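You operate a simulated robot arm through the tools that you are given. There is no shell and no other tool. Be economical: measure what you need, move in short steps, check, and stop when the job is done.

The job below is to be done with a simulated two-armed robot. You get a single attempt, and the scene is never put back.

Task
On the top of the analyser bench, fold the blue cloth in half.

The check looks at the end state, three seconds after you hand in, the way a careful person would. Anything else that was tipped, shoved, dropped, spilled or broken makes it a failure. Flat cloth is picked up by pressing the open fingertips on it (5 to 10 N) and closing them slowly along it; thin cloth reads only 2 to 8 mm in the jaws.

Robot
Two 7-joint arms with two-finger parallel grippers on one trunk, on a base that drives. Base frame: it is fixed to the floor where the robot stands at the start and does not move with it; the origin is under the middle of the robot, x ahead of it, y to its left, z up; the surface under the hand at the start is at about z = 76. Readings come in cm, rad, newtons and seconds.
The left shoulder is at the start at [7, 17.7, 104.5], the right one opposite. With the tool pointing down near the work surface each hand reaches from about 30 to 74 cm from the robot's upright axis, wherever it stands, measured 20 degrees to its own side. Places, roughly: analyser bench [70, -90, 80]. Payload 3.43 kg a hand.
Tool frame (each hand has its own): the origin (TCP) lies between the finger pads and is the grasp point; the fingertips stand 3 cm ahead of it; z points along the fingers, y is the line along which they close. The gripper opens to 9.4 cm. The fingers are 2.8 cm wide and 1 cm thick; the gripper's body (5 by 9.6 cm) begins 5.5 cm behind the TCP.
Orientation is that of the tool frame in the base frame, as [roll, pitch, yaw] about the fixed x, y, z axes, in that order (R = Rz(yaw) Ry(pitch) Rx(roll)). With the fingers straight down and closing along the base's y, the tool's x points along the base's -x, its y along +y and its z along -z.

Tools
- The arms move only by the tool drive_tool. It takes "left_targets", "right_targets" or both (then of equal length, played together; a hand with none holds still); each is a list of rows, each a list of 7 numbers: the turn, a rotation vector about the base's x, y, z in units of 5 degrees (1.0 is 5 degrees), then the shift along the base's x, y, z in units of 25 mm (1.0 is 25 mm), then the finger opening in cm, from 0 to 9.4. In form: [[rx, ry, rz, tx, ty, tz, hand], ...]. A call has 1 to 12 rows; each row shifts and turns the commanded pose from where the row before left it. A call with a number of a shift or a turn outside -1 to 1 is refused whole. Each row takes 0.2 s and may step no farther than 5 cm and 0.15 rad from the row before; otherwise, or with a gripper value out of range, the whole call is refused. A pose out of reach is approached as far as the arm can. The call stops where the force on the tool passes 40 N (or 10 N more than at its start, if that is more) or the arm is blocked; 0.2 s more then pass. The fingers move at their own pace (about 15.3 cm/s each) and stop on an object; they squeeze with about 28 N. The grip force told is the motor's: it shows also when the fingers shut on nothing. Time passes only in rows, and 0.2 s behind the last, so rows that do not move let the fingers close. The reply holds the time, the measured pose of the TCP, the force on the tool along the base axes, the opening and the grip force, in the units named above and with some noise, with the torque about the TCP (base axes, N m) and any sound that the robot's microphone picked up.
- Cameras (640 x 400 px; columns grow to the right, rows downward): "scene" is now at [12.56, -0.78, 134.19]; the picture's right is [-0.09, -1.00, 0.00], its down [-0.78, 0.07, -0.63] and it looks along [0.62, -0.06, -0.78] (base axes); focal length 282 px, centre (320, 200). "left" rides on the left gripper at [7.6, -1.4, -10.3] in its tool frame; the picture's right is [0.18, 0.98, 0.00], its down [-0.75, 0.14, -0.64] and it looks along [-0.63, 0.12, 0.77] (tool axes); focal length 243 px, centre (320, 200). "right" rides on the right gripper at [7.6, 1.4, -10.3] in its tool frame; the picture's right is [-0.18, 0.98, 0.00], its down [-0.75, -0.14, -0.64] and it looks along [-0.63, -0.12, 0.77] (tool axes); focal length 243 px, centre (320, 200). There is no depth. A picture from a camera that has moved, and an enlarged one, comes with that camera's place and axes in the base frame and with its lens.
- grab_frame(camera): a new picture of that camera. The clock stands still meanwhile.
- move_column(by): slides the trunk up (or, below 0, down) by that many cm; the arms and the scene camera ride with it, the base frame stays. It gives what a move gives, with no picture.
- steer(legs): drives the robot by 1 to 6 legs, each [ahead, turn to the left] in cm and rad, along the robot's own axes; the way and the turn of a leg run together, so that a leg with both is an arc; at most 150 cm and 3.142 rad a leg. The arms and the cameras ride along, it lands a little off, and it stops where it bumps. It gives what a move gives.
- turn_head(pan, tilt): turns the head with the scene camera to pan (to the left, within 1.501 rad either way) and tilt (down, from -0.506 to 1.204), counted from straight ahead of the robot. It gives what a move gives.
- close_up(camera, box): a new picture of the part [left, top, right, bottom] of that camera's present view, enlarged. The clock stands still meanwhile.
- job_done(): hands the job in; it is judged then, once.

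Work in short steps. Places have to be worked out from the pictures, the camera data and where the tool is seen: move nearer, look again, correct. Check each grasp and each placing, and mend what went wrong. You have 120 turns and 108 pictures in all, those below and enlarged ones among them. Open the grippers and draw the arms clear of the work before you hand the job in, unless the task says otherwise; then end with one line.

The tools are called after ">>>" by a JSON object that holds its "name" and its "arguments". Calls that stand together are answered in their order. drive_tool: Moves the arms, as the interface text tells. Its arguments: {"type":"object","properties":{"left_targets":{"type":"array","items":{"type":"array","items":{"type":"number"}}},"right_targets":{"type":"array","items":{"type":"array","items":{"type":"number"}}}},"required":[]} The other tools are called the same way: move_column (by) slides the trunk up or down; steer (legs) drives the base; turn_head (pan, tilt) turns the head that bears the scene camera; grab_frame (camera) takes a picture; close_up (camera, box) takes an enlarged picture of a part of a camera's view; job_done () hands the job in.

At the start:

```text
clock: 0.0
left_ee_pos: [56.73, 18.1, 96.89]
left_tool_rot: [-3.141, 0.0, -3.142]
left_contact_force: [-0.4, 0.9, -0.7]
left_torque: [0.0, 0.02, 0.01]
left_opening: 9.39
left_finger_force: 0.1
right_ee_pos: [37.19, -20.39, 91.75]
right_tool_rot: [-3.141, 0.002, -3.139]
right_contact_force: [-0.3, -0.3, -0.5]
right_torque: [0.0, 0.02, 0.0]
right_opening: 9.4
right_finger_force: 0.1
trunk travel left (down, up): [-62.5, 21.5]
robot x, y, heading: [-0.02, -0.02, 0.003]
head pan, tilt: [-0.094, 0.894]
```

scene: 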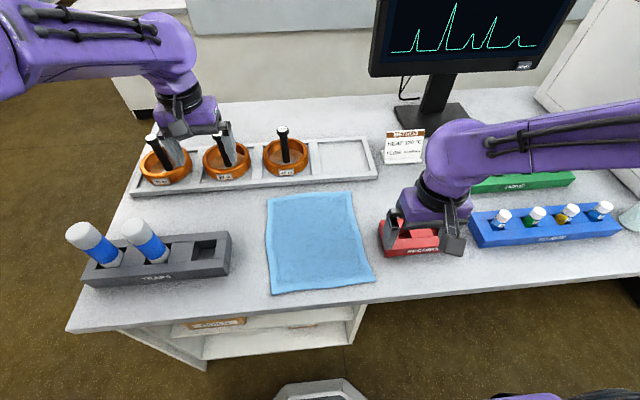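
right: 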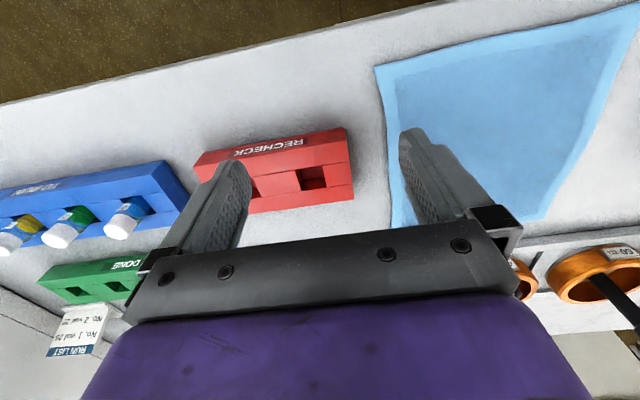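
left: 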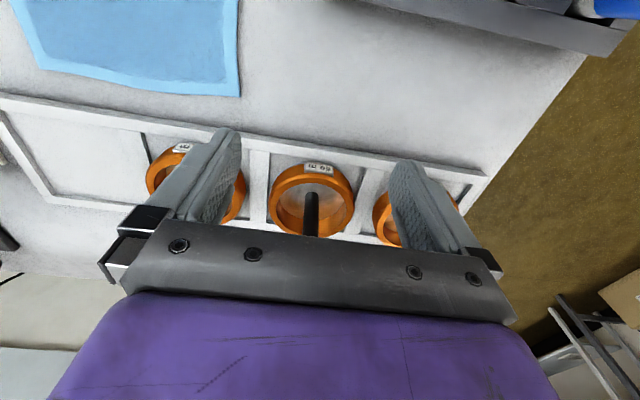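

The near bench shows a blue cloth, but the analyser bench is listed to the right at about [70, -90]. I'll turn the head to look there before deciding which cloth is meant.

>>> {"name": "turn_head", "arguments": {"pan": -0.9, "tilt": 0.6}}

>>> {"name": "grab_frame", "arguments": {"camera": "scene"}}

```text
clock: 1.1
left_ee_pos: [56.67, 17.98, 96.88]
left_tool_rot: [-3.141, 0.001, 3.14]
left_contact_force: [-1.0, 0.3, 0.2]
left_torque: [0.0, -0.01, 0.02]
left_opening: 9.42
left_finger_force: 0.1
right_ee_pos: [37.06, -20.34, 91.65]
right_tool_rot: [3.141, 0.002, -3.141]
right_contact_force: [-0.2, -0.1, -0.7]
right_torque: [0.0, 0.0, 0.01]
right_opening: 9.42
right_finger_force: 0.1
trunk travel left (down, up): [-62.5, 21.5]
robot x, y, heading: [0.04, 0.41, -0.0]
head pan, tilt: [-0.901, 0.6]
```

```text
104 pictures are left
camera scene: at [10.51, -6.99, 136.62], right [-0.78, -0.62, 0.0], down [-0.35, 0.44, -0.82], along [0.51, -0.65, -0.57], focal length 282 px, centre (320, 200)
```

scene: 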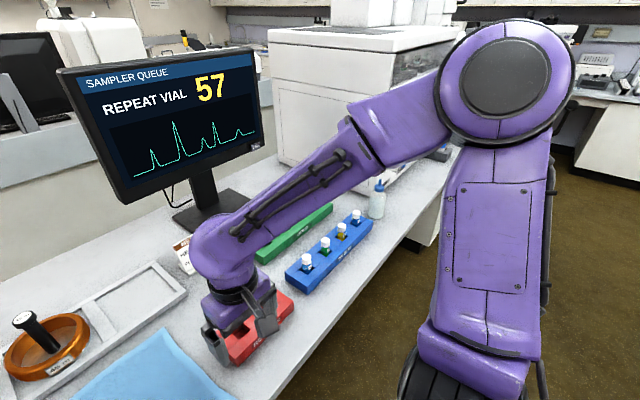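

The bench in front runs continuously toward the analyser, so the cloth before me is the one. I estimate its corners at (61.5, 8.5), (60.8, -14.2), (35.5, -14.6), (34.7, 7.3). I'll bring both hands over the near corners, high up, then look.

>>> {"name": "drive_tool", "arguments": {"left_targets": [[0, 0, 0, -0.875, -0.556, -0.3, 4], [0, 0, 0, -0.875, -0.556, -0.3, 4], [0, 0, 0, -0.875, -0.556, -0.3, 4], [0, 0, 0, -0.875, -0.556, -0.3, 4], [0, 0, 0, -0.875, -0.556, -0.3, 4], [0, 0, 0, -0.875, -0.556, -0.3, 4], [0, 0, 0, -0.875, -0.556, -0.3, 4], [0, 0, 0, -0.875, -0.556, -0.3, 4], [0, 0, 0, -0.875, -0.556, -0.3, 4]], "right_targets": [[0, 0, 0, 0, 0.37, -0.075, 4], [0, 0, 0, 0, 0.37, -0.075, 4], [0, 0, 0, 0, 0.37, -0.075, 4], [0, 0, 0, 0, 0.37, -0.075, 4], [0, 0, 0, 0, 0.37, -0.075, 4], [0, 0, 0, 0, 0.37, -0.075, 4], [0, 0, 0, 0, 0.37, -0.075, 4], [0, 0, 0, 0, 0.37, -0.075, 4], [0, 0, 0, 0, 0.37, -0.075, 4]]}}

>>> {"name": "turn_head", "arguments": {"pan": 0, "tilt": 0.95}}

>>> {"name": "grab_frame", "arguments": {"camera": "scene"}}

>>> {"name": "grab_frame", "arguments": {"camera": "left"}}

>>> {"name": "grab_frame", "arguments": {"camera": "right"}}

```text
clock: 3.1
left_ee_pos: [36.85, 5.56, 90.26]
left_tool_rot: [3.141, 0.002, 3.14]
left_contact_force: [-0.1, -0.3, -0.1]
left_torque: [-0.04, -0.04, -0.01]
left_opening: 3.99
left_finger_force: 0.0
right_ee_pos: [36.99, -12.09, 90.11]
right_tool_rot: [-3.141, 0.002, -3.14]
right_contact_force: [-0.1, 0.0, 0.2]
right_torque: [0.01, -0.07, 0.04]
right_opening: 4.0
right_finger_force: 0.1
trunk travel left (down, up): [-62.5, 21.5]
robot x, y, heading: [0.05, 0.29, -0.004]
head pan, tilt: [-0.901, 0.6]
```

```text
clock: 4.3
left_ee_pos: [36.88, 5.49, 90.38]
left_tool_rot: [-3.14, 0.002, -3.141]
left_contact_force: [-0.6, 0.3, -0.1]
left_torque: [-0.01, -0.01, -0.01]
left_opening: 4.0
left_finger_force: 0.0
right_ee_pos: [37.17, -12.14, 90.0]
right_tool_rot: [-3.14, 0.003, -3.139]
right_contact_force: [-0.5, -0.1, 0.3]
right_torque: [0.04, 0.02, 0.0]
right_opening: 3.98
right_finger_force: 0.0
trunk travel left (down, up): [-62.5, 21.5]
robot x, y, heading: [-0.07, -0.1, 0.002]
head pan, tilt: [0.0, 0.949]
```

```text
103 pictures are left
camera scene: at [12.28, -0.08, 133.78], right [0.0, -1.0, 0.0], down [-0.81, 0.0, -0.58], along [0.58, 0.0, -0.81], focal length 282 px, centre (320, 200)
```

scene: 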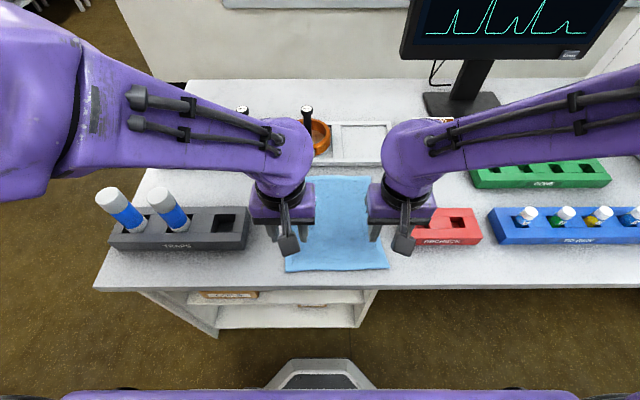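

```text
102 pictures are left
camera left: at [29.22, 4.05, 100.39], right [-0.18, 0.98, 0.0], down [0.75, 0.14, 0.64], along [0.63, 0.12, -0.77], focal length 243 px, centre (320, 200)
```

left: 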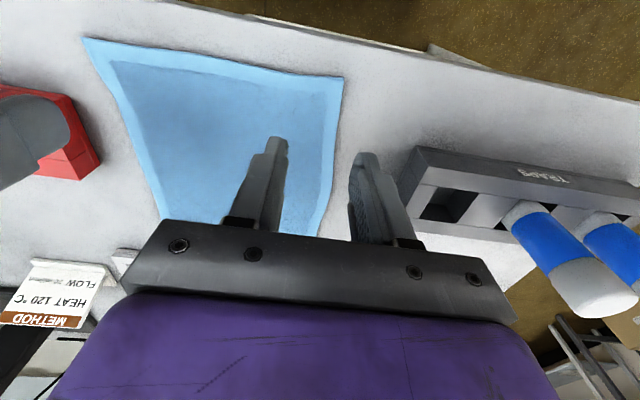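

```text
101 pictures are left
camera right: at [29.38, -10.7, 100.44], right [0.18, 0.98, 0.0], down [0.75, -0.14, 0.64], along [0.63, -0.12, -0.77], focal length 243 px, centre (320, 200)
```

right: 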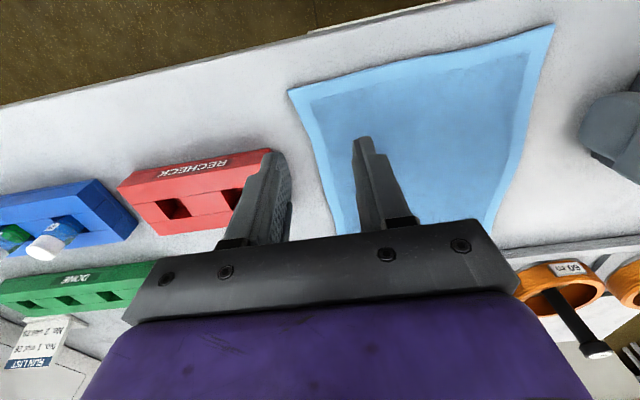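

Wrist views put the near corners at about (34.5, 7.3) and (35.5, -14.9). I'll move to grasp points just inside them, with a 3 cm opening, and descend to about 1 cm above contact.

>>> {"name": "drive_tool", "arguments": {"left_targets": [[0, 0, 0, -0.28, -0.32, -0.6, 3], [0, 0, 0, 0, 0, -0.7, 3], [0, 0, 0, 0, 0, -0.7, 3], [0, 0, 0, 0, 0, -0.7, 3], [0, 0, 0, 0, 0, -0.7, 3], [0, 0, 0, 0, 0, -0.7, 3], [0, 0, 0, 0, 0, 0, 3]], "right_targets": [[0, 0, 0, 0, -0.08, -0.6, 3], [0, 0, 0, 0, 0, -0.7, 3], [0, 0, 0, 0, 0, -0.7, 3], [0, 0, 0, 0, 0, -0.7, 3], [0, 0, 0, 0, 0, -0.7, 3], [0, 0, 0, 0, 0, -0.6, 3], [0, 0, 0, 0, 0, 0, 3]]}}

>>> {"name": "grab_frame", "arguments": {"camera": "left"}}

>>> {"name": "grab_frame", "arguments": {"camera": "right"}}

```text
clock: 5.9
left_ee_pos: [36.2, 4.47, 80.18]
left_tool_rot: [-3.138, 0.003, -3.139]
left_contact_force: [1.1, -0.5, 0.8]
left_torque: [0.05, 0.0, 0.03]
left_opening: 2.99
left_finger_force: 0.1
right_ee_pos: [37.08, -12.16, 79.97]
right_tool_rot: [-3.141, 0.002, -3.141]
right_contact_force: [0.5, -0.2, -0.6]
right_torque: [-0.01, -0.03, -0.01]
right_opening: 3.0
right_finger_force: 0.0
trunk travel left (down, up): [-62.5, 21.5]
robot x, y, heading: [0.17, 0.22, -0.001]
head pan, tilt: [0.0, 0.949]
```

```text
100 pictures are left
camera left: at [28.55, 3.11, 90.26], right [-0.19, 0.98, 0.0], down [0.75, 0.14, 0.64], along [0.63, 0.12, -0.77], focal length 243 px, centre (320, 200)
```

left: 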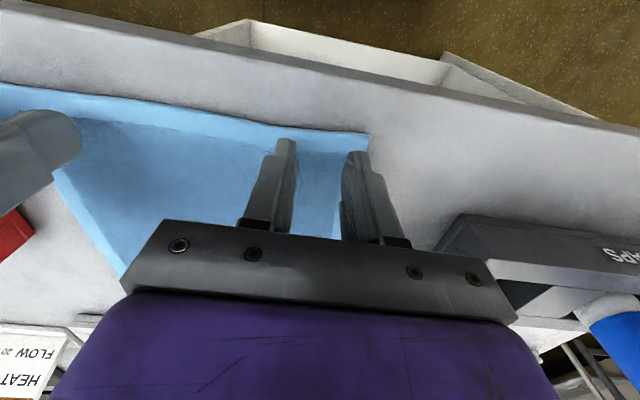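

```text
99 pictures are left
camera right: at [29.39, -10.75, 90.44], right [0.18, 0.98, 0.0], down [0.75, -0.14, 0.64], along [0.63, -0.12, -0.77], focal length 243 px, centre (320, 200)
```

right: 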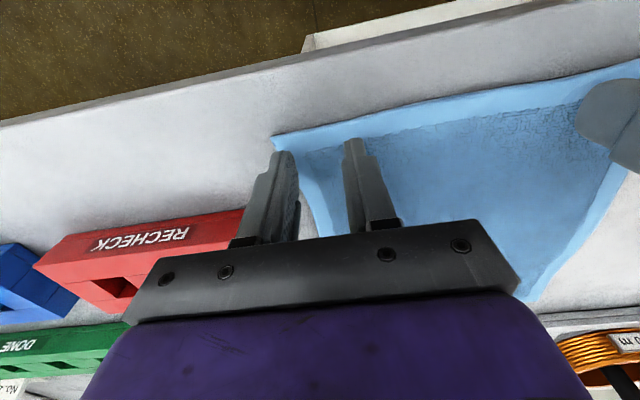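

Fingertips straddle the corners, with the outer fingers close to the side edges. I'll shift slightly inward and press down in small steps.

>>> {"name": "drive_tool", "arguments": {"left_targets": [[0, 0, 0, 0, -0.12, 0, 3], [0, 0, 0, 0, 0, -0.15, 3], [0, 0, 0, 0, 0, -0.15, 3], [0, 0, 0, 0, 0, -0.1, 3], [0, 0, 0, 0, 0, 0, 3]], "right_targets": [[0, 0, 0, 0, 0.16, 0, 3], [0, 0, 0, 0, 0, -0.15, 3], [0, 0, 0, 0, 0, -0.15, 3], [0, 0, 0, 0, 0, -0.1, 3], [0, 0, 0, 0, 0, 0, 3]]}}

```text
clock: 7.1
left_ee_pos: [36.57, 3.98, 79.79]
left_tool_rot: [-3.119, 0.017, -3.131]
left_contact_force: [0.5, -0.1, 0.7]
left_torque: [-0.04, 0.02, 0.01]
left_opening: 3.0
left_finger_force: 0.1
right_ee_pos: [37.02, -11.94, 79.21]
right_tool_rot: [3.14, 0.007, -3.14]
right_contact_force: [1.8, -2.1, 27.9]
right_torque: [-0.07, -0.02, 0.05]
right_opening: 2.98
right_finger_force: 0.0
trunk travel left (down, up): [-62.5, 21.5]
robot x, y, heading: [0.2, -0.02, -0.004]
head pan, tilt: [0.0, 0.949]
```

The right hand presses 28 N already, while the left stalls at z 79.8 and tilts, so it's at a joint limit close to the body. I'll lift both hands and back the base off 6 cm for better reach.

>>> {"name": "drive_tool", "arguments": {"left_targets": [[0, 0, 0, 0, 0, 0.6, 3], [0, 0, 0, 0, 0, 1, 3], [0, 0, 0, 0, 0, 1, 3], [0, 0, 0, 0, 0, 0, 3]], "right_targets": [[0, 0, 0, 0, 0, 0.6, 3], [0, 0, 0, 0, 0, 1, 3], [0, 0, 0, 0, 0, 1, 3], [0, 0, 0, 0, 0, 0, 3]]}}

>>> {"name": "steer", "arguments": {"legs": [[-6, 0]]}}

>>> {"name": "grab_frame", "arguments": {"camera": "scene"}}

```text
clock: 8.1
left_ee_pos: [36.36, 4.42, 85.49]
left_tool_rot: [3.14, 0.001, 3.141]
left_contact_force: [-0.1, -0.1, -0.8]
left_torque: [0.02, 0.02, -0.03]
left_opening: 3.0
left_finger_force: 0.0
right_ee_pos: [37.26, -12.03, 85.55]
right_tool_rot: [3.141, -0.001, -3.141]
right_contact_force: [0.1, -0.2, 0.6]
right_torque: [0.01, 0.05, 0.01]
right_opening: 2.99
right_finger_force: 0.1
trunk travel left (down, up): [-62.5, 21.5]
robot x, y, heading: [-0.2, 0.21, 0.003]
head pan, tilt: [0.0, 0.949]
```

```text
clock: 9.1
left_ee_pos: [30.28, 4.46, 85.64]
left_tool_rot: [-3.141, 0.0, 3.14]
left_contact_force: [-0.7, -0.1, 0.4]
left_torque: [-0.01, -0.02, -0.03]
left_opening: 2.99
left_finger_force: 0.0
right_ee_pos: [31.12, -12.11, 85.54]
right_tool_rot: [3.141, 0.001, 3.139]
right_contact_force: [-1.1, 0.5, -1.4]
right_torque: [-0.04, -0.02, 0.02]
right_opening: 3.02
right_finger_force: 0.1
trunk travel left (down, up): [-62.5, 21.5]
robot x, y, heading: [-6.09, -0.42, -0.002]
head pan, tilt: [0.0, 0.949]
```

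```text
98 pictures are left
camera scene: at [6.16, -0.08, 133.78], right [0.0, -1.0, 0.0], down [-0.81, 0.0, -0.58], along [0.58, 0.0, -0.81], focal length 282 px, centre (320, 200)
```

scene: 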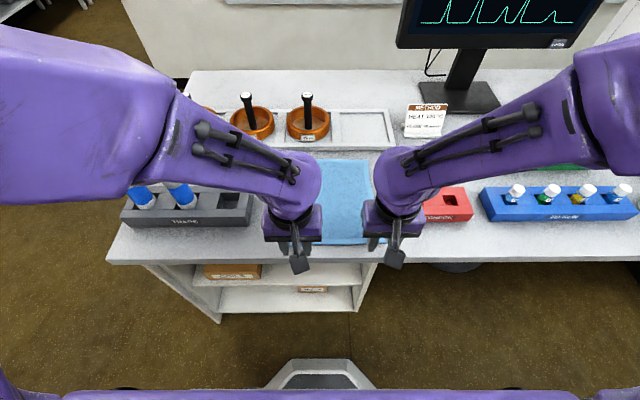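

The base moved back by 6 cm. I'll bring the hands forward over the corners and down to z ≈ 80.2.

>>> {"name": "drive_tool", "arguments": {"left_targets": [[0, 0, 0, 0.8, -0.1, 0, 3], [0, 0, 0, 0.8, 0, 0, 3], [0, 0, 0, 0.78, 0, 0, 3], [0, 0, 0, 0, 0, -0.7, 3], [0, 0, 0, 0, 0, -0.7, 3], [0, 0, 0, 0, 0, -0.7, 3], [0, 0, 0, 0, 0, 0, 3]], "right_targets": [[0, 0, 0, 0.8, 0.04, 0, 3], [0, 0, 0, 0.8, 0, 0, 3], [0, 0, 0, 0.8, 0, 0, 3], [0, 0, 0, 0, 0, -0.7, 3], [0, 0, 0, 0, 0, -0.7, 3], [0, 0, 0, 0, 0, -0.7, 3], [0, 0, 0, 0, 0, 0, 3]]}}

>>> {"name": "grab_frame", "arguments": {"camera": "left"}}

>>> {"name": "grab_frame", "arguments": {"camera": "right"}}

```text
clock: 10.7
left_ee_pos: [36.47, 4.08, 80.65]
left_tool_rot: [-3.13, 0.005, -3.136]
left_contact_force: [-1.3, -0.7, 0.8]
left_torque: [0.0, -0.01, 0.03]
left_opening: 3.0
left_finger_force: 0.0
right_ee_pos: [36.93, -11.86, 80.13]
right_tool_rot: [3.142, 0.003, -3.14]
right_contact_force: [0.7, -0.4, -0.8]
right_torque: [-0.01, -0.01, 0.03]
right_opening: 3.0
right_finger_force: 0.0
trunk travel left (down, up): [-62.5, 21.5]
robot x, y, heading: [-6.16, 0.09, 0.002]
head pan, tilt: [0.0, 0.949]
```

```text
97 pictures are left
camera left: at [28.79, 2.74, 90.71], right [-0.19, 0.98, -0.01], down [0.75, 0.15, 0.64], along [0.63, 0.11, -0.76], focal length 243 px, centre (320, 200)
```

left: 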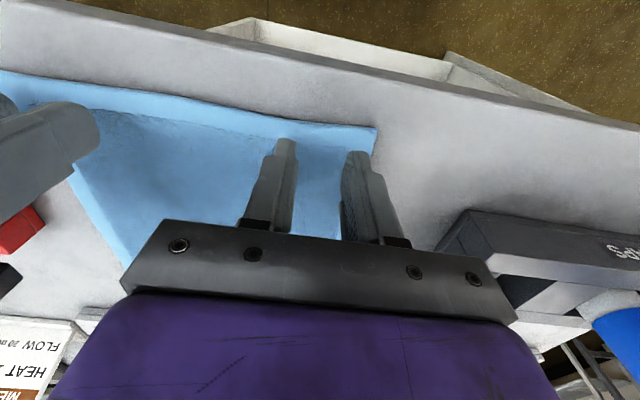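

```text
96 pictures are left
camera right: at [29.28, -10.33, 90.58], right [0.18, 0.98, 0.0], down [0.75, -0.14, 0.64], along [0.63, -0.12, -0.77], focal length 243 px, centre (320, 200)
```

right: 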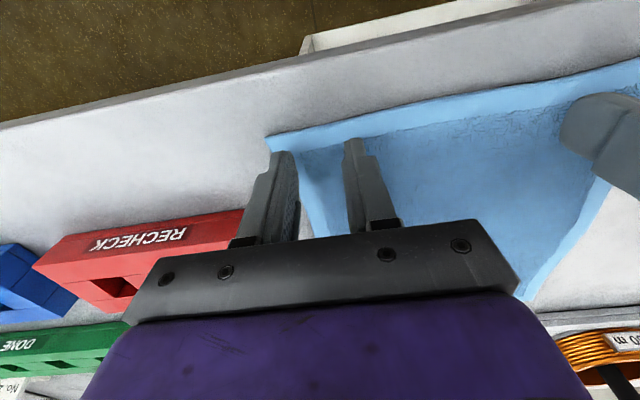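

The left hand still stalls just above the cloth because it is reaching too far across the robot's centre line. I'll lift high and shift the base about 4 cm to the right, so both hands work symmetrically around the cloth's middle (y ≈ -4).

>>> {"name": "drive_tool", "arguments": {"left_targets": [[0, 0, 0, 0, 0, 1, 3], [0, 0, 0, 0, 0, 1, 3], [0, 0, 0, 0, 0, 1, 3], [0, 0, 0, 0, 0, 1, 3], [0, 0, 0, 0, 0, 1, 3], [0, 0, 0, 0, 0, 1, 3], [0, 0, 0, 0, 0, 0, 3]], "right_targets": [[0, 0, 0, 0, 0, 1, 3], [0, 0, 0, 0, 0, 1, 3], [0, 0, 0, 0, 0, 1, 3], [0, 0, 0, 0, 0, 1, 3], [0, 0, 0, 0, 0, 1, 3], [0, 0, 0, 0, 0, 1, 3], [0, 0, 0, 0, 0, 0, 3]]}}

>>> {"name": "steer", "arguments": {"legs": [[-20, 0], [0, -0.18], [24, 0], [0, 0.18]]}}

>>> {"name": "grab_frame", "arguments": {"camera": "scene"}}

```text
clock: 12.3
left_ee_pos: [36.24, 4.03, 95.14]
left_tool_rot: [3.141, 0.0, 3.138]
left_contact_force: [-0.4, -0.9, -0.5]
left_torque: [-0.02, 0.01, -0.01]
left_opening: 2.98
left_finger_force: 0.1
right_ee_pos: [37.42, -11.71, 95.2]
right_tool_rot: [3.141, 0.0, 3.141]
right_contact_force: [-0.3, -0.1, 0.3]
right_torque: [-0.02, -0.01, 0.0]
right_opening: 2.99
right_finger_force: 0.0
trunk travel left (down, up): [-62.5, 21.5]
robot x, y, heading: [-5.69, 0.08, -0.003]
head pan, tilt: [0.0, 0.949]
```

```text
clock: 16.7
left_ee_pos: [39.65, -0.33, 95.19]
left_tool_rot: [-3.141, 0.001, 3.138]
left_contact_force: [-0.7, -0.4, -0.5]
left_torque: [-0.03, -0.02, 0.01]
left_opening: 3.0
left_finger_force: 0.0
right_ee_pos: [40.65, -16.21, 95.15]
right_tool_rot: [-3.142, 0.0, 3.141]
right_contact_force: [-0.8, 0.5, 0.6]
right_torque: [-0.01, 0.0, 0.03]
right_opening: 2.99
right_finger_force: 0.0
trunk travel left (down, up): [-62.5, 21.5]
robot x, y, heading: [-2.62, -4.26, -0.001]
head pan, tilt: [0.0, 0.949]
```

```text
95 pictures are left
camera scene: at [9.66, -4.4, 133.77], right [0.0, -1.0, 0.0], down [-0.81, 0.0, -0.58], along [0.58, 0.0, -0.81], focal length 282 px, centre (320, 200)
```

scene: 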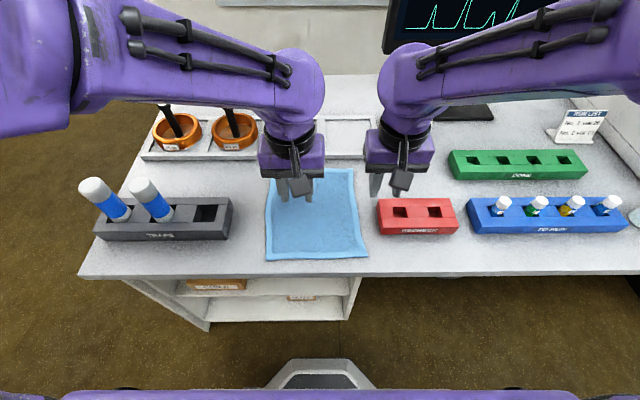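

The base now stands at (-2.6, -4.3). I'll move the hands back over the corners and down to about z 80.2.

>>> {"name": "drive_tool", "arguments": {"left_targets": [[0, 0, 0, -0.69, 0.94, 0, 3], [0, 0, 0, -0.69, 0.94, 0, 3], [0, 0, 0, 0, 0, -1, 3], [0, 0, 0, 0, 0, -1, 3], [0, 0, 0, 0, 0, -1, 3], [0, 0, 0, 0, 0, -1, 3], [0, 0, 0, 0, 0, -1, 3], [0, 0, 0, 0, 0, -0.5, 3], [0, 0, 0, 0, 0, -0.5, 3], [0, 0, 0, 0, 0, 0, 3]], "right_targets": [[0, 0, 0, -0.71, 0.8, 0, 3], [0, 0, 0, -0.71, 0.8, 0, 3], [0, 0, 0, 0, 0, -1, 3], [0, 0, 0, 0, 0, -1, 3], [0, 0, 0, 0, 0, -1, 3], [0, 0, 0, 0, 0, -1, 3], [0, 0, 0, 0, 0, -1, 3], [0, 0, 0, 0, 0, -0.5, 3], [0, 0, 0, 0, 0, -0.5, 3], [0, 0, 0, 0, 0, 0, 3]]}}

>>> {"name": "grab_frame", "arguments": {"camera": "left"}}

>>> {"name": "grab_frame", "arguments": {"camera": "right"}}

```text
clock: 18.9
left_ee_pos: [36.15, 4.39, 80.33]
left_tool_rot: [3.141, -0.001, 3.138]
left_contact_force: [-0.5, 0.4, 0.1]
left_torque: [0.01, 0.02, -0.02]
left_opening: 3.0
left_finger_force: 0.0
right_ee_pos: [37.19, -12.29, 80.15]
right_tool_rot: [3.141, 0.003, 3.14]
right_contact_force: [0.0, -0.1, -0.3]
right_torque: [-0.01, 0.02, 0.0]
right_opening: 2.99
right_finger_force: 0.1
trunk travel left (down, up): [-62.5, 21.5]
robot x, y, heading: [-2.65, -4.1, -0.005]
head pan, tilt: [0.0, 0.949]
```

```text
94 pictures are left
camera left: at [28.48, 3.05, 90.45], right [-0.18, 0.98, 0.0], down [0.75, 0.14, 0.64], along [0.63, 0.12, -0.77], focal length 243 px, centre (320, 200)
```

left: 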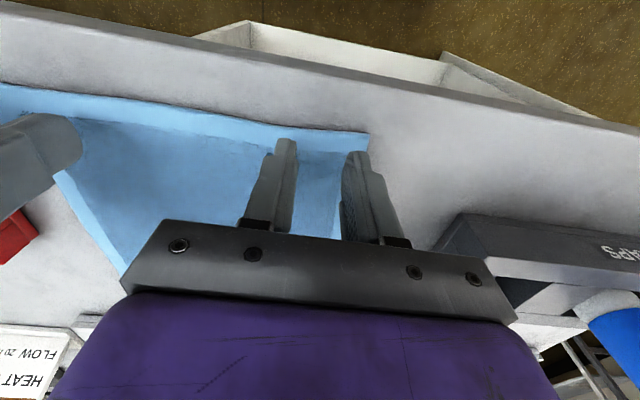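

```text
93 pictures are left
camera right: at [29.42, -10.81, 90.6], right [0.19, 0.98, 0.0], down [0.75, -0.14, 0.64], along [0.63, -0.12, -0.77], focal length 243 px, centre (320, 200)
```

right: 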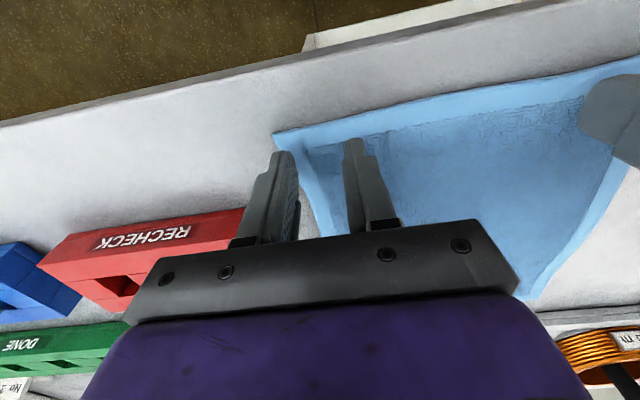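

Both hands now track exactly. I'll shift each about 0.3 cm inward and lower slowly to feel for contact near z 79.3.

>>> {"name": "drive_tool", "arguments": {"left_targets": [[0, 0, 0, 0, -0.1, -0.15, 3], [0, 0, 0, 0, 0, -0.12, 3], [0, 0, 0, 0, 0, -0.08, 3], [0, 0, 0, 0, 0, 0, 3]], "right_targets": [[0, 0, 0, 0, 0.14, -0.12, 3], [0, 0, 0, 0, 0, -0.12, 3], [0, 0, 0, 0, 0, -0.04, 3], [0, 0, 0, 0, 0, 0, 3]]}}

```text
clock: 19.9
left_ee_pos: [36.08, 4.09, 79.33]
left_tool_rot: [-3.142, 0.003, 3.137]
left_contact_force: [0.9, 0.7, 5.1]
left_torque: [0.06, 0.01, -0.03]
left_opening: 2.99
left_finger_force: 0.1
right_ee_pos: [36.89, -11.85, 79.5]
right_tool_rot: [-3.141, 0.002, 3.141]
right_contact_force: [0.3, 0.6, -0.7]
right_torque: [0.0, -0.01, 0.01]
right_opening: 2.99
right_finger_force: 0.1
trunk travel left (down, up): [-62.5, 21.5]
robot x, y, heading: [-2.73, -4.31, -0.003]
head pan, tilt: [0.0, 0.949]
```

The left presses 5 N and the right is not yet touching. I'll lower the right about 2 mm and the left a hair.

>>> {"name": "drive_tool", "arguments": {"right_targets": [[0, 0, 0, 0, 0, -0.05, 3], [0, 0, 0, 0, 0, -0.03, 3], [0, 0, 0, 0, 0, 0, 3]], "left_targets": [[0, 0, 0, 0, 0, -0.008, 3], [0, 0, 0, 0, 0, 0, 3], [0, 0, 0, 0, 0, 0, 3]]}}

```text
clock: 20.7
left_ee_pos: [36.08, 4.1, 79.28]
left_tool_rot: [-3.141, 0.003, 3.138]
left_contact_force: [2.5, -0.1, 7.1]
left_torque: [0.04, -0.06, 0.01]
left_opening: 2.98
left_finger_force: 0.0
right_ee_pos: [37.07, -11.8, 79.32]
right_tool_rot: [-3.141, 0.003, 3.14]
right_contact_force: [0.0, 1.2, 6.6]
right_torque: [0.05, 0.01, -0.02]
right_opening: 2.97
right_finger_force: 0.1
trunk travel left (down, up): [-62.5, 21.5]
robot x, y, heading: [-2.59, -4.15, -0.003]
head pan, tilt: [0.0, 0.949]
```

Both press about 7 N. I'll close slowly along the cloth.

>>> {"name": "drive_tool", "arguments": {"left_targets": [[0, 0, 0, 0, 0, 0, 2.7], [0, 0, 0, 0, 0, 0, 2.4], [0, 0, 0, 0, 0, 0, 2.1], [0, 0, 0, 0, 0, 0, 1.8], [0, 0, 0, 0, 0, 0, 1.5], [0, 0, 0, 0, 0, 0, 1.2], [0, 0, 0, 0, 0, 0, 0.9], [0, 0, 0, 0, 0, 0, 0.6], [0, 0, 0, 0, 0, 0, 0.3], [0, 0, 0, 0, 0, 0, 0], [0, 0, 0, 0, 0, 0, 0]], "right_targets": [[0, 0, 0, 0, 0, 0, 2.7], [0, 0, 0, 0, 0, 0, 2.4], [0, 0, 0, 0, 0, 0, 2.1], [0, 0, 0, 0, 0, 0, 1.8], [0, 0, 0, 0, 0, 0, 1.5], [0, 0, 0, 0, 0, 0, 1.2], [0, 0, 0, 0, 0, 0, 0.9], [0, 0, 0, 0, 0, 0, 0.6], [0, 0, 0, 0, 0, 0, 0.3], [0, 0, 0, 0, 0, 0, 0], [0, 0, 0, 0, 0, 0, 0]]}}

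>>> {"name": "grab_frame", "arguments": {"camera": "left"}}

>>> {"name": "grab_frame", "arguments": {"camera": "right"}}

```text
clock: 23.1
left_ee_pos: [36.05, 3.95, 79.42]
left_tool_rot: [-3.14, 0.001, 3.137]
left_contact_force: [1.2, -15.0, 6.3]
left_torque: [-0.45, -0.1, 0.04]
left_opening: 0.36
left_finger_force: 27.9
right_ee_pos: [37.11, -11.86, 79.33]
right_tool_rot: [3.139, 0.004, 3.139]
right_contact_force: [-1.0, 15.1, 8.0]
right_torque: [0.47, 0.02, -0.03]
right_opening: 0.39
right_finger_force: 27.9
trunk travel left (down, up): [-62.5, 21.5]
robot x, y, heading: [-3.09, -4.37, -0.005]
head pan, tilt: [0.0, 0.949]
```

```text
92 pictures are left
camera left: at [28.33, 2.63, 89.46], right [-0.18, 0.98, 0.0], down [0.75, 0.14, 0.64], along [0.63, 0.12, -0.77], focal length 243 px, centre (320, 200)
```

left: 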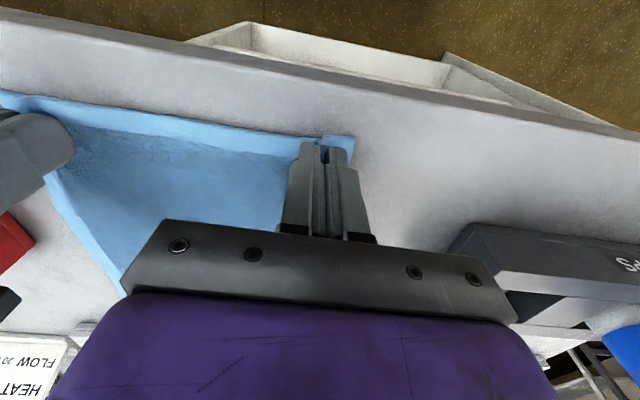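

```text
91 pictures are left
camera right: at [29.32, -10.34, 89.75], right [0.19, 0.98, 0.0], down [0.75, -0.14, 0.64], along [0.63, -0.12, -0.77], focal length 243 px, centre (320, 200)
```

right: 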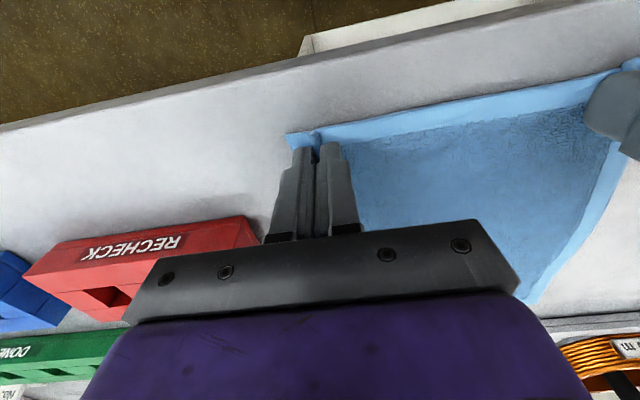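

Both hands hold the cloth (3.6 and 3.9 mm), but the bite runs 2.8 cm in from the edge. That strip would not turn over and would end up tucked back. I'll reopen, spreading the cloth flat again, and take a smaller bite of about 1 cm at the very edge.

>>> {"name": "drive_tool", "arguments": {"left_targets": [[0, 0, 0, 0, 0, 0, 1], [0, 0, 0, 0, 0, 0, 2], [0, 0, 0, 0, 0, 0, 3], [0, 0, 0, 0, 0, 0.3, 3], [0, 0, 0, -0.4, 0, 0.2, 3], [0, 0, 0, -0.35, 0, 0, 3], [0, 0, 0, 0, 0, 0, 3]], "right_targets": [[0, 0, 0, 0, 0, 0, 1], [0, 0, 0, 0, 0, 0, 2], [0, 0, 0, 0, 0, 0, 3], [0, 0, 0, 0, 0, 0.3, 3], [0, 0, 0, -0.45, 0, 0.2, 3], [0, 0, 0, -0.4, 0, 0, 3], [0, 0, 0, 0, 0, 0, 3]]}}

>>> {"name": "grab_frame", "arguments": {"camera": "left"}}

>>> {"name": "grab_frame", "arguments": {"camera": "right"}}

```text
clock: 24.7
left_ee_pos: [34.2, 4.12, 80.52]
left_tool_rot: [-3.142, -0.002, 3.138]
left_contact_force: [-0.6, 0.3, 0.1]
left_torque: [0.0, -0.03, -0.03]
left_opening: 3.01
left_finger_force: 0.1
right_ee_pos: [34.88, -11.83, 80.56]
right_tool_rot: [-3.14, 0.001, 3.139]
right_contact_force: [0.3, -0.3, -0.1]
right_torque: [0.04, -0.02, -0.01]
right_opening: 3.0
right_finger_force: 0.0
trunk travel left (down, up): [-62.5, 21.5]
robot x, y, heading: [-2.84, -4.44, -0.005]
head pan, tilt: [0.0, 0.949]
```

```text
90 pictures are left
camera left: at [26.55, 2.74, 90.58], right [-0.18, 0.98, 0.0], down [0.75, 0.14, 0.64], along [0.63, 0.12, -0.77], focal length 243 px, centre (320, 200)
```

left: 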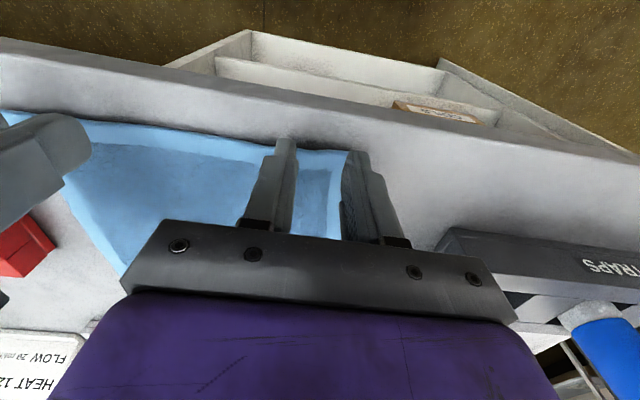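

```text
89 pictures are left
camera right: at [27.27, -10.39, 90.96], right [0.19, 0.98, 0.0], down [0.75, -0.14, 0.64], along [0.63, -0.12, -0.77], focal length 243 px, centre (320, 200)
```

right: 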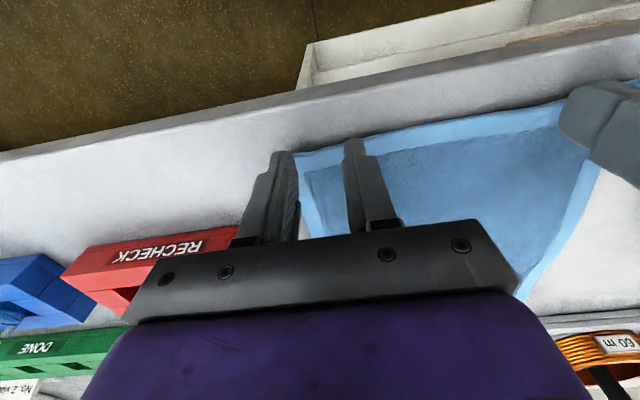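

The cloth is flat again, though the corners have crept slightly inward. I'll shift each hand about 0.6 cm inward and press down again.

>>> {"name": "drive_tool", "arguments": {"left_targets": [[0, 0, 0, 0.0, -0.22, 0, 3], [0, 0, 0, 0, 0, -0.25, 3], [0, 0, 0, 0, 0, -0.15, 3], [0, 0, 0, 0, 0, -0.07, 3], [0, 0, 0, 0, 0, 0, 3]], "right_targets": [[0, 0, 0, 0.0, 0.24, 0, 3], [0, 0, 0, 0, 0, -0.25, 3], [0, 0, 0, 0, 0, -0.15, 3], [0, 0, 0, 0, 0, -0.09, 3], [0, 0, 0, 0, 0, 0, 3]]}}

```text
clock: 25.9
left_ee_pos: [34.15, 3.58, 79.37]
left_tool_rot: [3.141, 0.001, 3.139]
left_contact_force: [-0.1, 1.6, 6.0]
left_torque: [0.03, -0.04, 0.01]
left_opening: 2.96
left_finger_force: 0.0
right_ee_pos: [34.7, -11.22, 79.34]
right_tool_rot: [-3.141, 0.003, 3.14]
right_contact_force: [0.8, 0.9, 3.2]
right_torque: [0.01, -0.05, -0.01]
right_opening: 3.0
right_finger_force: 0.0
trunk travel left (down, up): [-62.5, 21.5]
robot x, y, heading: [-2.84, -4.0, -0.004]
head pan, tilt: [0.0, 0.949]
```

The left presses 6 N and the right 3 N. I'll nudge the right down slightly, then close slowly, easing the hands about 0.4 cm toward each other to avoid stretching the cloth.

>>> {"name": "drive_tool", "arguments": {"left_targets": [[0, 0, 0, 0, 0, 0, 3], [0, 0, 0, 0, 0, -0.01, 2.7], [0, 0, 0, 0, 0, 0, 2.4], [0, 0, 0, 0, 0, 0, 2.1], [0, 0, 0, 0, 0, 0, 1.8], [0, 0, 0, 0, 0, 0, 1.5], [0, 0, 0, 0, 0, 0, 1.2], [0, 0, 0, 0, 0, 0, 0.9], [0, 0, 0, 0, 0, 0, 0.6], [0, 0, 0, 0, 0, 0, 0.3], [0, 0, 0, 0, 0, 0, 0], [0, 0, 0, 0, 0, 0, 0]], "right_targets": [[0, 0, 0, 0, 0, -0.03, 3], [0, 0, 0, 0, 0, 0, 2.7], [0, 0, 0, 0, 0, 0, 2.4], [0, 0, 0, 0, 0, 0, 2.1], [0, 0, 0, 0, 0, 0, 1.8], [0, 0, 0, 0, 0, 0, 1.5], [0, 0, 0, 0, 0, 0, 1.2], [0, 0, 0, 0, 0, 0, 0.9], [0, 0, 0, 0, 0, 0, 0.6], [0, 0, 0, 0, 0, 0, 0.3], [0, 0, 0, 0, 0, 0, 0], [0, 0, 0, 0, 0, 0, 0]]}}

>>> {"name": "grab_frame", "arguments": {"camera": "left"}}

>>> {"name": "grab_frame", "arguments": {"camera": "right"}}

```text
clock: 28.5
left_ee_pos: [34.09, 3.48, 79.35]
left_tool_rot: [3.14, 0.002, 3.137]
left_contact_force: [1.4, -8.7, 1.5]
left_torque: [-0.24, -0.02, -0.09]
left_opening: 0.31
left_finger_force: 27.7
right_ee_pos: [34.86, -11.21, 79.3]
right_tool_rot: [3.141, 0.004, 3.139]
right_contact_force: [-0.6, 8.9, 13.6]
right_torque: [0.25, -0.11, 0.05]
right_opening: 0.38
right_finger_force: 27.5
trunk travel left (down, up): [-62.5, 21.5]
robot x, y, heading: [-2.83, -4.59, -0.004]
head pan, tilt: [0.0, 0.949]
```

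```text
88 pictures are left
camera left: at [26.38, 2.1, 89.48], right [-0.18, 0.98, 0.0], down [0.75, 0.14, 0.64], along [0.63, 0.12, -0.77], focal length 243 px, centre (320, 200)
```

left: 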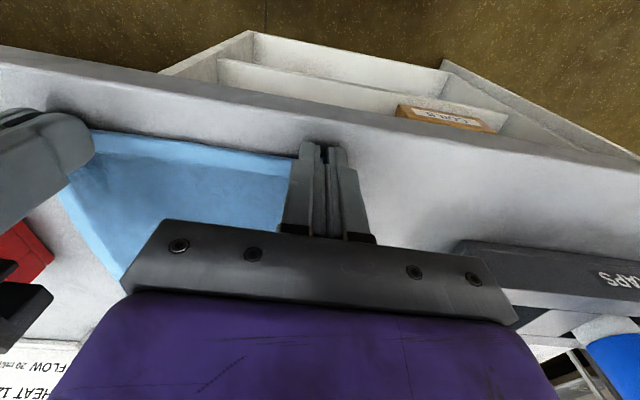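

```text
87 pictures are left
camera right: at [27.19, -9.73, 89.66], right [0.19, 0.98, 0.0], down [0.75, -0.14, 0.64], along [0.63, -0.12, -0.76], focal length 243 px, centre (320, 200)
```

right: 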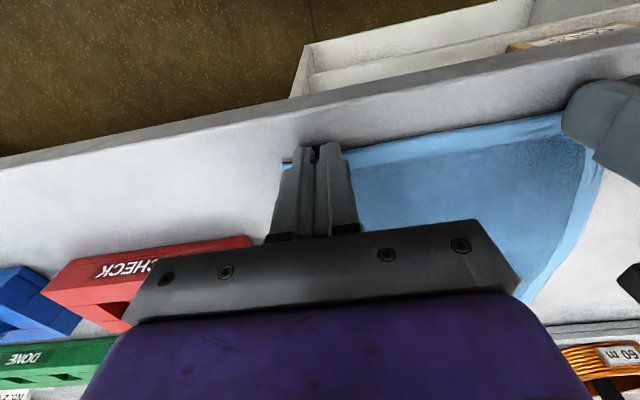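

Both bites are at the edge (3.1 and 3.8 mm). I'll lift a few cm while easing inward 0.2 cm each, then check.

>>> {"name": "drive_tool", "arguments": {"left_targets": [[0, 0, 0, 0.05, -0.08, 0.4, 0], [0, 0, 0, 0.1, 0, 0.5, 0], [0, 0, 0, 0.2, 0, 0.6, 0], [0, 0, 0, 0.3, 0, 0.6, 0], [0, 0, 0, 0, 0, 0, 0]], "right_targets": [[0, 0, 0, 0.05, 0.08, 0.4, 0], [0, 0, 0, 0.1, 0, 0.5, 0], [0, 0, 0, 0.2, 0, 0.6, 0], [0, 0, 0, 0.3, 0, 0.6, 0], [0, 0, 0, 0, 0, 0, 0]]}}

>>> {"name": "grab_frame", "arguments": {"camera": "scene"}}

>>> {"name": "grab_frame", "arguments": {"camera": "left"}}

```text
clock: 29.7
left_ee_pos: [35.86, 3.4, 84.62]
left_tool_rot: [3.141, 0.0, 3.137]
left_contact_force: [1.6, -3.2, 0.1]
left_torque: [-0.11, 0.02, 0.0]
left_opening: 0.31
left_finger_force: 27.7
right_ee_pos: [36.5, -10.92, 84.37]
right_tool_rot: [3.14, 0.002, 3.14]
right_contact_force: [0.2, 2.9, 0.1]
right_torque: [0.09, 0.03, 0.01]
right_opening: 0.36
right_finger_force: 28.0
trunk travel left (down, up): [-62.5, 21.5]
robot x, y, heading: [-2.34, -4.62, 0.002]
head pan, tilt: [0.0, 0.949]
```

```text
86 pictures are left
camera scene: at [9.64, -4.41, 133.78], right [0.0, -1.0, 0.0], down [-0.81, 0.0, -0.58], along [0.58, 0.0, -0.81], focal length 282 px, centre (320, 200)
```

scene: 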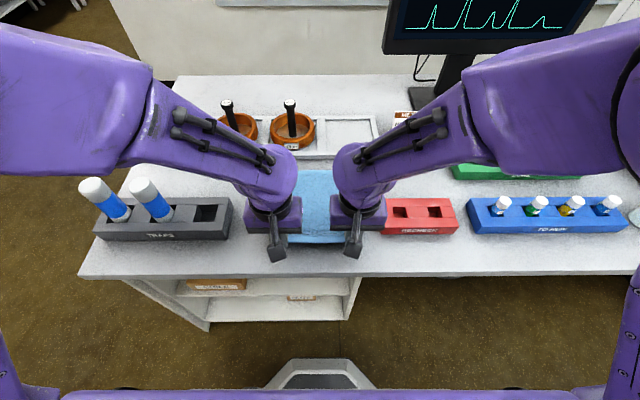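

```text
85 pictures are left
camera left: at [28.21, 2.01, 94.69], right [-0.18, 0.98, 0.0], down [0.75, 0.14, 0.64], along [0.63, 0.12, -0.77], focal length 243 px, centre (320, 200)
```

left: 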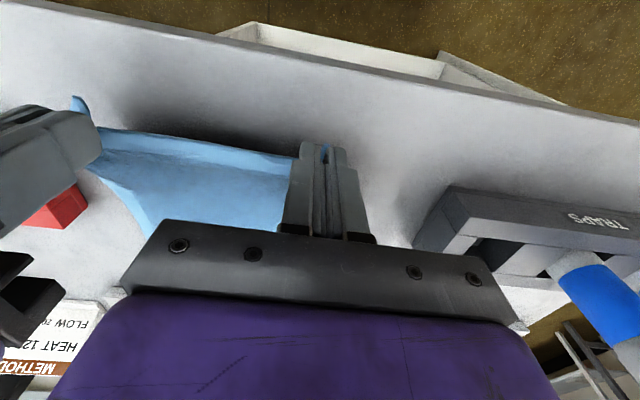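

Both corners came up cleanly. I'll now arc the edge up and over the middle of the cloth, tilting the hands slightly so the edge begins to turn over.

>>> {"name": "drive_tool", "arguments": {"left_targets": [[0, 0, 0, 0.8, 0, 0.8, 0], [0, 0, 0, 0.9, 0, 0.6, 0], [0, 0.5, 0, 1, 0, 0.4, 0], [0, 0.5, 0, 1, 0, 0.3, 0], [0, 0.5, 0, 1, 0, 0.1, 0], [0, 0.5, 0, 1, 0, 0, 0], [0, 0, 0, 0, 0, 0, 0]], "right_targets": [[0, 0, 0, 0.75, 0, 0.8, 0], [0, 0, 0, 0.85, 0, 0.6, 0], [0, 0.5, 0, 0.95, 0, 0.4, 0], [0, 0.5, 0, 0.95, 0, 0.3, 0], [0, 0.5, 0, 0.95, 0, 0.1, 0], [0, 0.5, 0, 0.95, 0, 0, 0], [0, 0, 0, 0, 0, 0, 0]]}}

>>> {"name": "grab_frame", "arguments": {"camera": "scene"}}

>>> {"name": "grab_frame", "arguments": {"camera": "left"}}

>>> {"name": "grab_frame", "arguments": {"camera": "right"}}

```text
clock: 31.3
left_ee_pos: [50.03, 3.18, 90.25]
left_tool_rot: [-3.141, -0.174, 3.136]
left_contact_force: [-0.2, -2.2, 0.8]
left_torque: [-0.04, -0.01, -0.02]
left_opening: 0.3
left_finger_force: 28.2
right_ee_pos: [50.05, -11.07, 89.96]
right_tool_rot: [3.141, -0.171, 3.139]
right_contact_force: [-0.4, 1.8, -0.2]
right_torque: [0.04, -0.04, 0.03]
right_opening: 0.35
right_finger_force: 28.2
trunk travel left (down, up): [-62.5, 21.5]
robot x, y, heading: [-2.66, -4.44, -0.002]
head pan, tilt: [0.0, 0.949]
```

```text
84 pictures are left
camera scene: at [9.41, -4.4, 133.8], right [0.0, -1.0, 0.0], down [-0.81, 0.0, -0.58], along [0.58, 0.0, -0.81], focal length 282 px, centre (320, 200)
```

scene: 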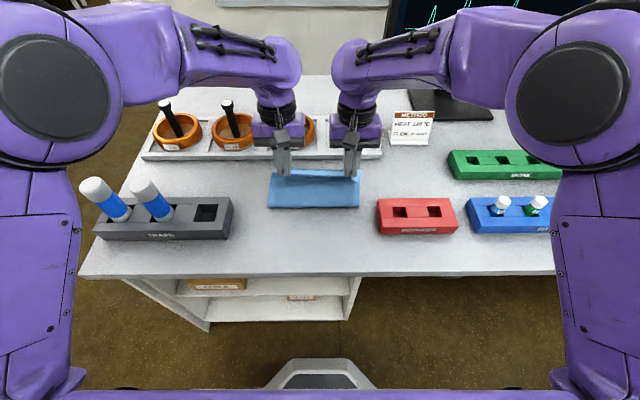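

```text
83 pictures are left
camera left: at [44.22, 1.78, 101.61], right [-0.18, 0.98, 0.03], down [0.85, 0.14, 0.5], along [0.49, 0.12, -0.86], focal length 243 px, centre (320, 200)
```

left: 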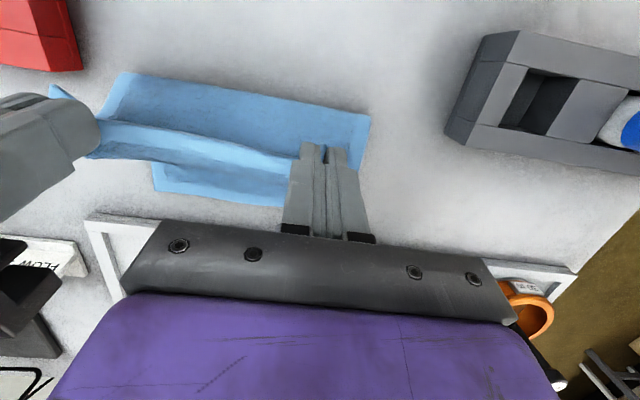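

```text
82 pictures are left
camera right: at [44.17, -9.57, 101.54], right [0.18, 0.98, -0.03], down [0.85, -0.14, 0.5], along [0.49, -0.12, -0.86], focal length 243 px, centre (320, 200)
```

right: 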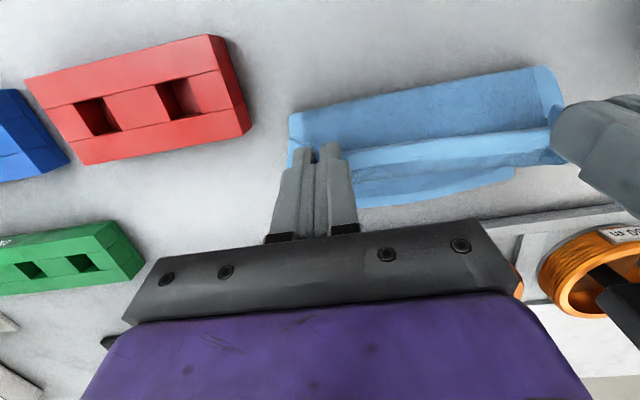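

The fold is forming well: the far half lies still and the edge is above the middle. I'll finish the arc toward the far edge, at about x 60.2 and z 80.5.

>>> {"name": "drive_tool", "arguments": {"left_targets": [[0, 0.5, 0, 1, 0, 0, 0], [0, 0.5, 0, 0.9, 0, -0.4, 0], [0, 0.5, 0, 0.8, 0, -0.6, 0], [0, 0.5, 0, 0.6, 0, -0.7, 0], [0, 0, 0, 0.4, 0, -0.7, 0], [0, 0, 0, 0.3, 0, -0.6, 0], [0, 0, 0, 0.07, 0, -0.5, 0], [0, 0, 0, 0, 0, -0.3, 0], [0, 0, 0, 0, 0, 0, 0]], "right_targets": [[0, 0.5, 0, 1, 0, 0, 0], [0, 0.5, 0, 0.9, 0, -0.4, 0], [0, 0.5, 0, 0.75, 0, -0.6, 0], [0, 0.5, 0, 0.55, 0, -0.7, 0], [0, 0, 0, 0.4, 0, -0.7, 0], [0, 0, 0, 0.28, 0, -0.6, 0], [0, 0, 0, 0.06, 0, -0.5, 0], [0, 0, 0, 0, 0, -0.3, 0], [0, 0, 0, 0, 0, 0, 0]]}}

>>> {"name": "grab_frame", "arguments": {"camera": "scene"}}

>>> {"name": "grab_frame", "arguments": {"camera": "left"}}

>>> {"name": "grab_frame", "arguments": {"camera": "right"}}

```text
clock: 33.3
left_ee_pos: [58.49, 4.9, 81.19]
left_tool_rot: [-3.141, -0.348, 3.139]
left_contact_force: [-0.1, -0.1, -0.4]
left_torque: [0.01, -0.02, -0.01]
left_opening: 0.0
left_finger_force: 28.2
left hand out of reach, approached as far as the arm can: row 5, 6, 7
right_ee_pos: [58.17, -13.12, 80.31]
right_tool_rot: [-3.14, -0.346, 3.139]
right_contact_force: [0.6, -0.3, 1.0]
right_torque: [0.0, 0.02, -0.01]
right_opening: 0.33
right_finger_force: 27.8
right hand out of reach, approached as far as the arm can: row 5, 6
trunk travel left (down, up): [-62.5, 21.5]
robot x, y, heading: [-2.81, -4.53, -0.003]
head pan, tilt: [0.0, 0.949]
```

```text
81 pictures are left
camera scene: at [9.62, -4.42, 133.78], right [0.0, -1.0, 0.0], down [-0.81, 0.0, -0.58], along [0.58, 0.0, -0.81], focal length 282 px, centre (320, 200)
```

scene: 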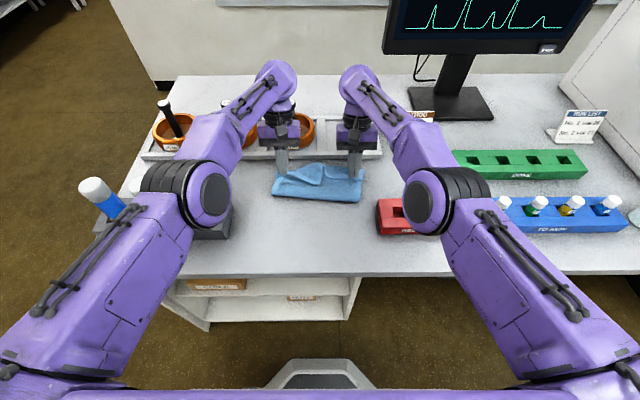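

```text
80 pictures are left
camera left: at [54.73, 3.52, 93.36], right [-0.17, 0.98, 0.06], down [0.93, 0.14, 0.35], along [0.33, 0.12, -0.94], focal length 243 px, centre (320, 200)
```

left: 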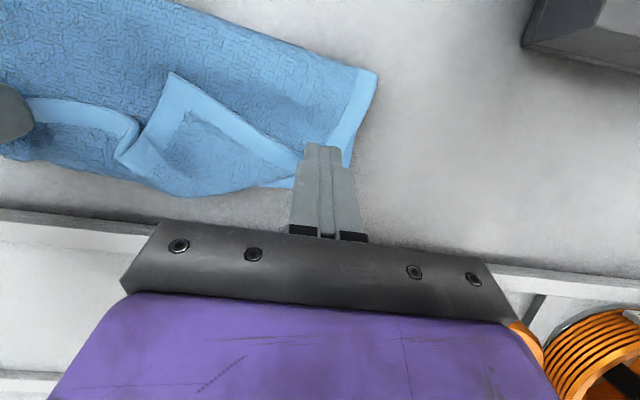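

```text
79 pictures are left
camera right: at [54.43, -11.73, 92.78], right [0.18, 0.98, -0.06], down [0.93, -0.14, 0.35], along [0.33, -0.12, -0.94], focal length 243 px, centre (320, 200)
```

right: 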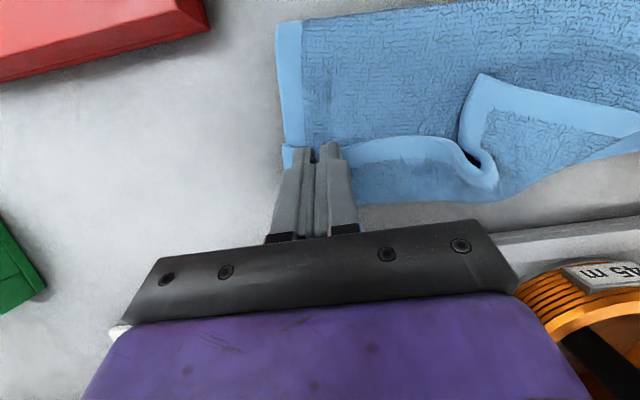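

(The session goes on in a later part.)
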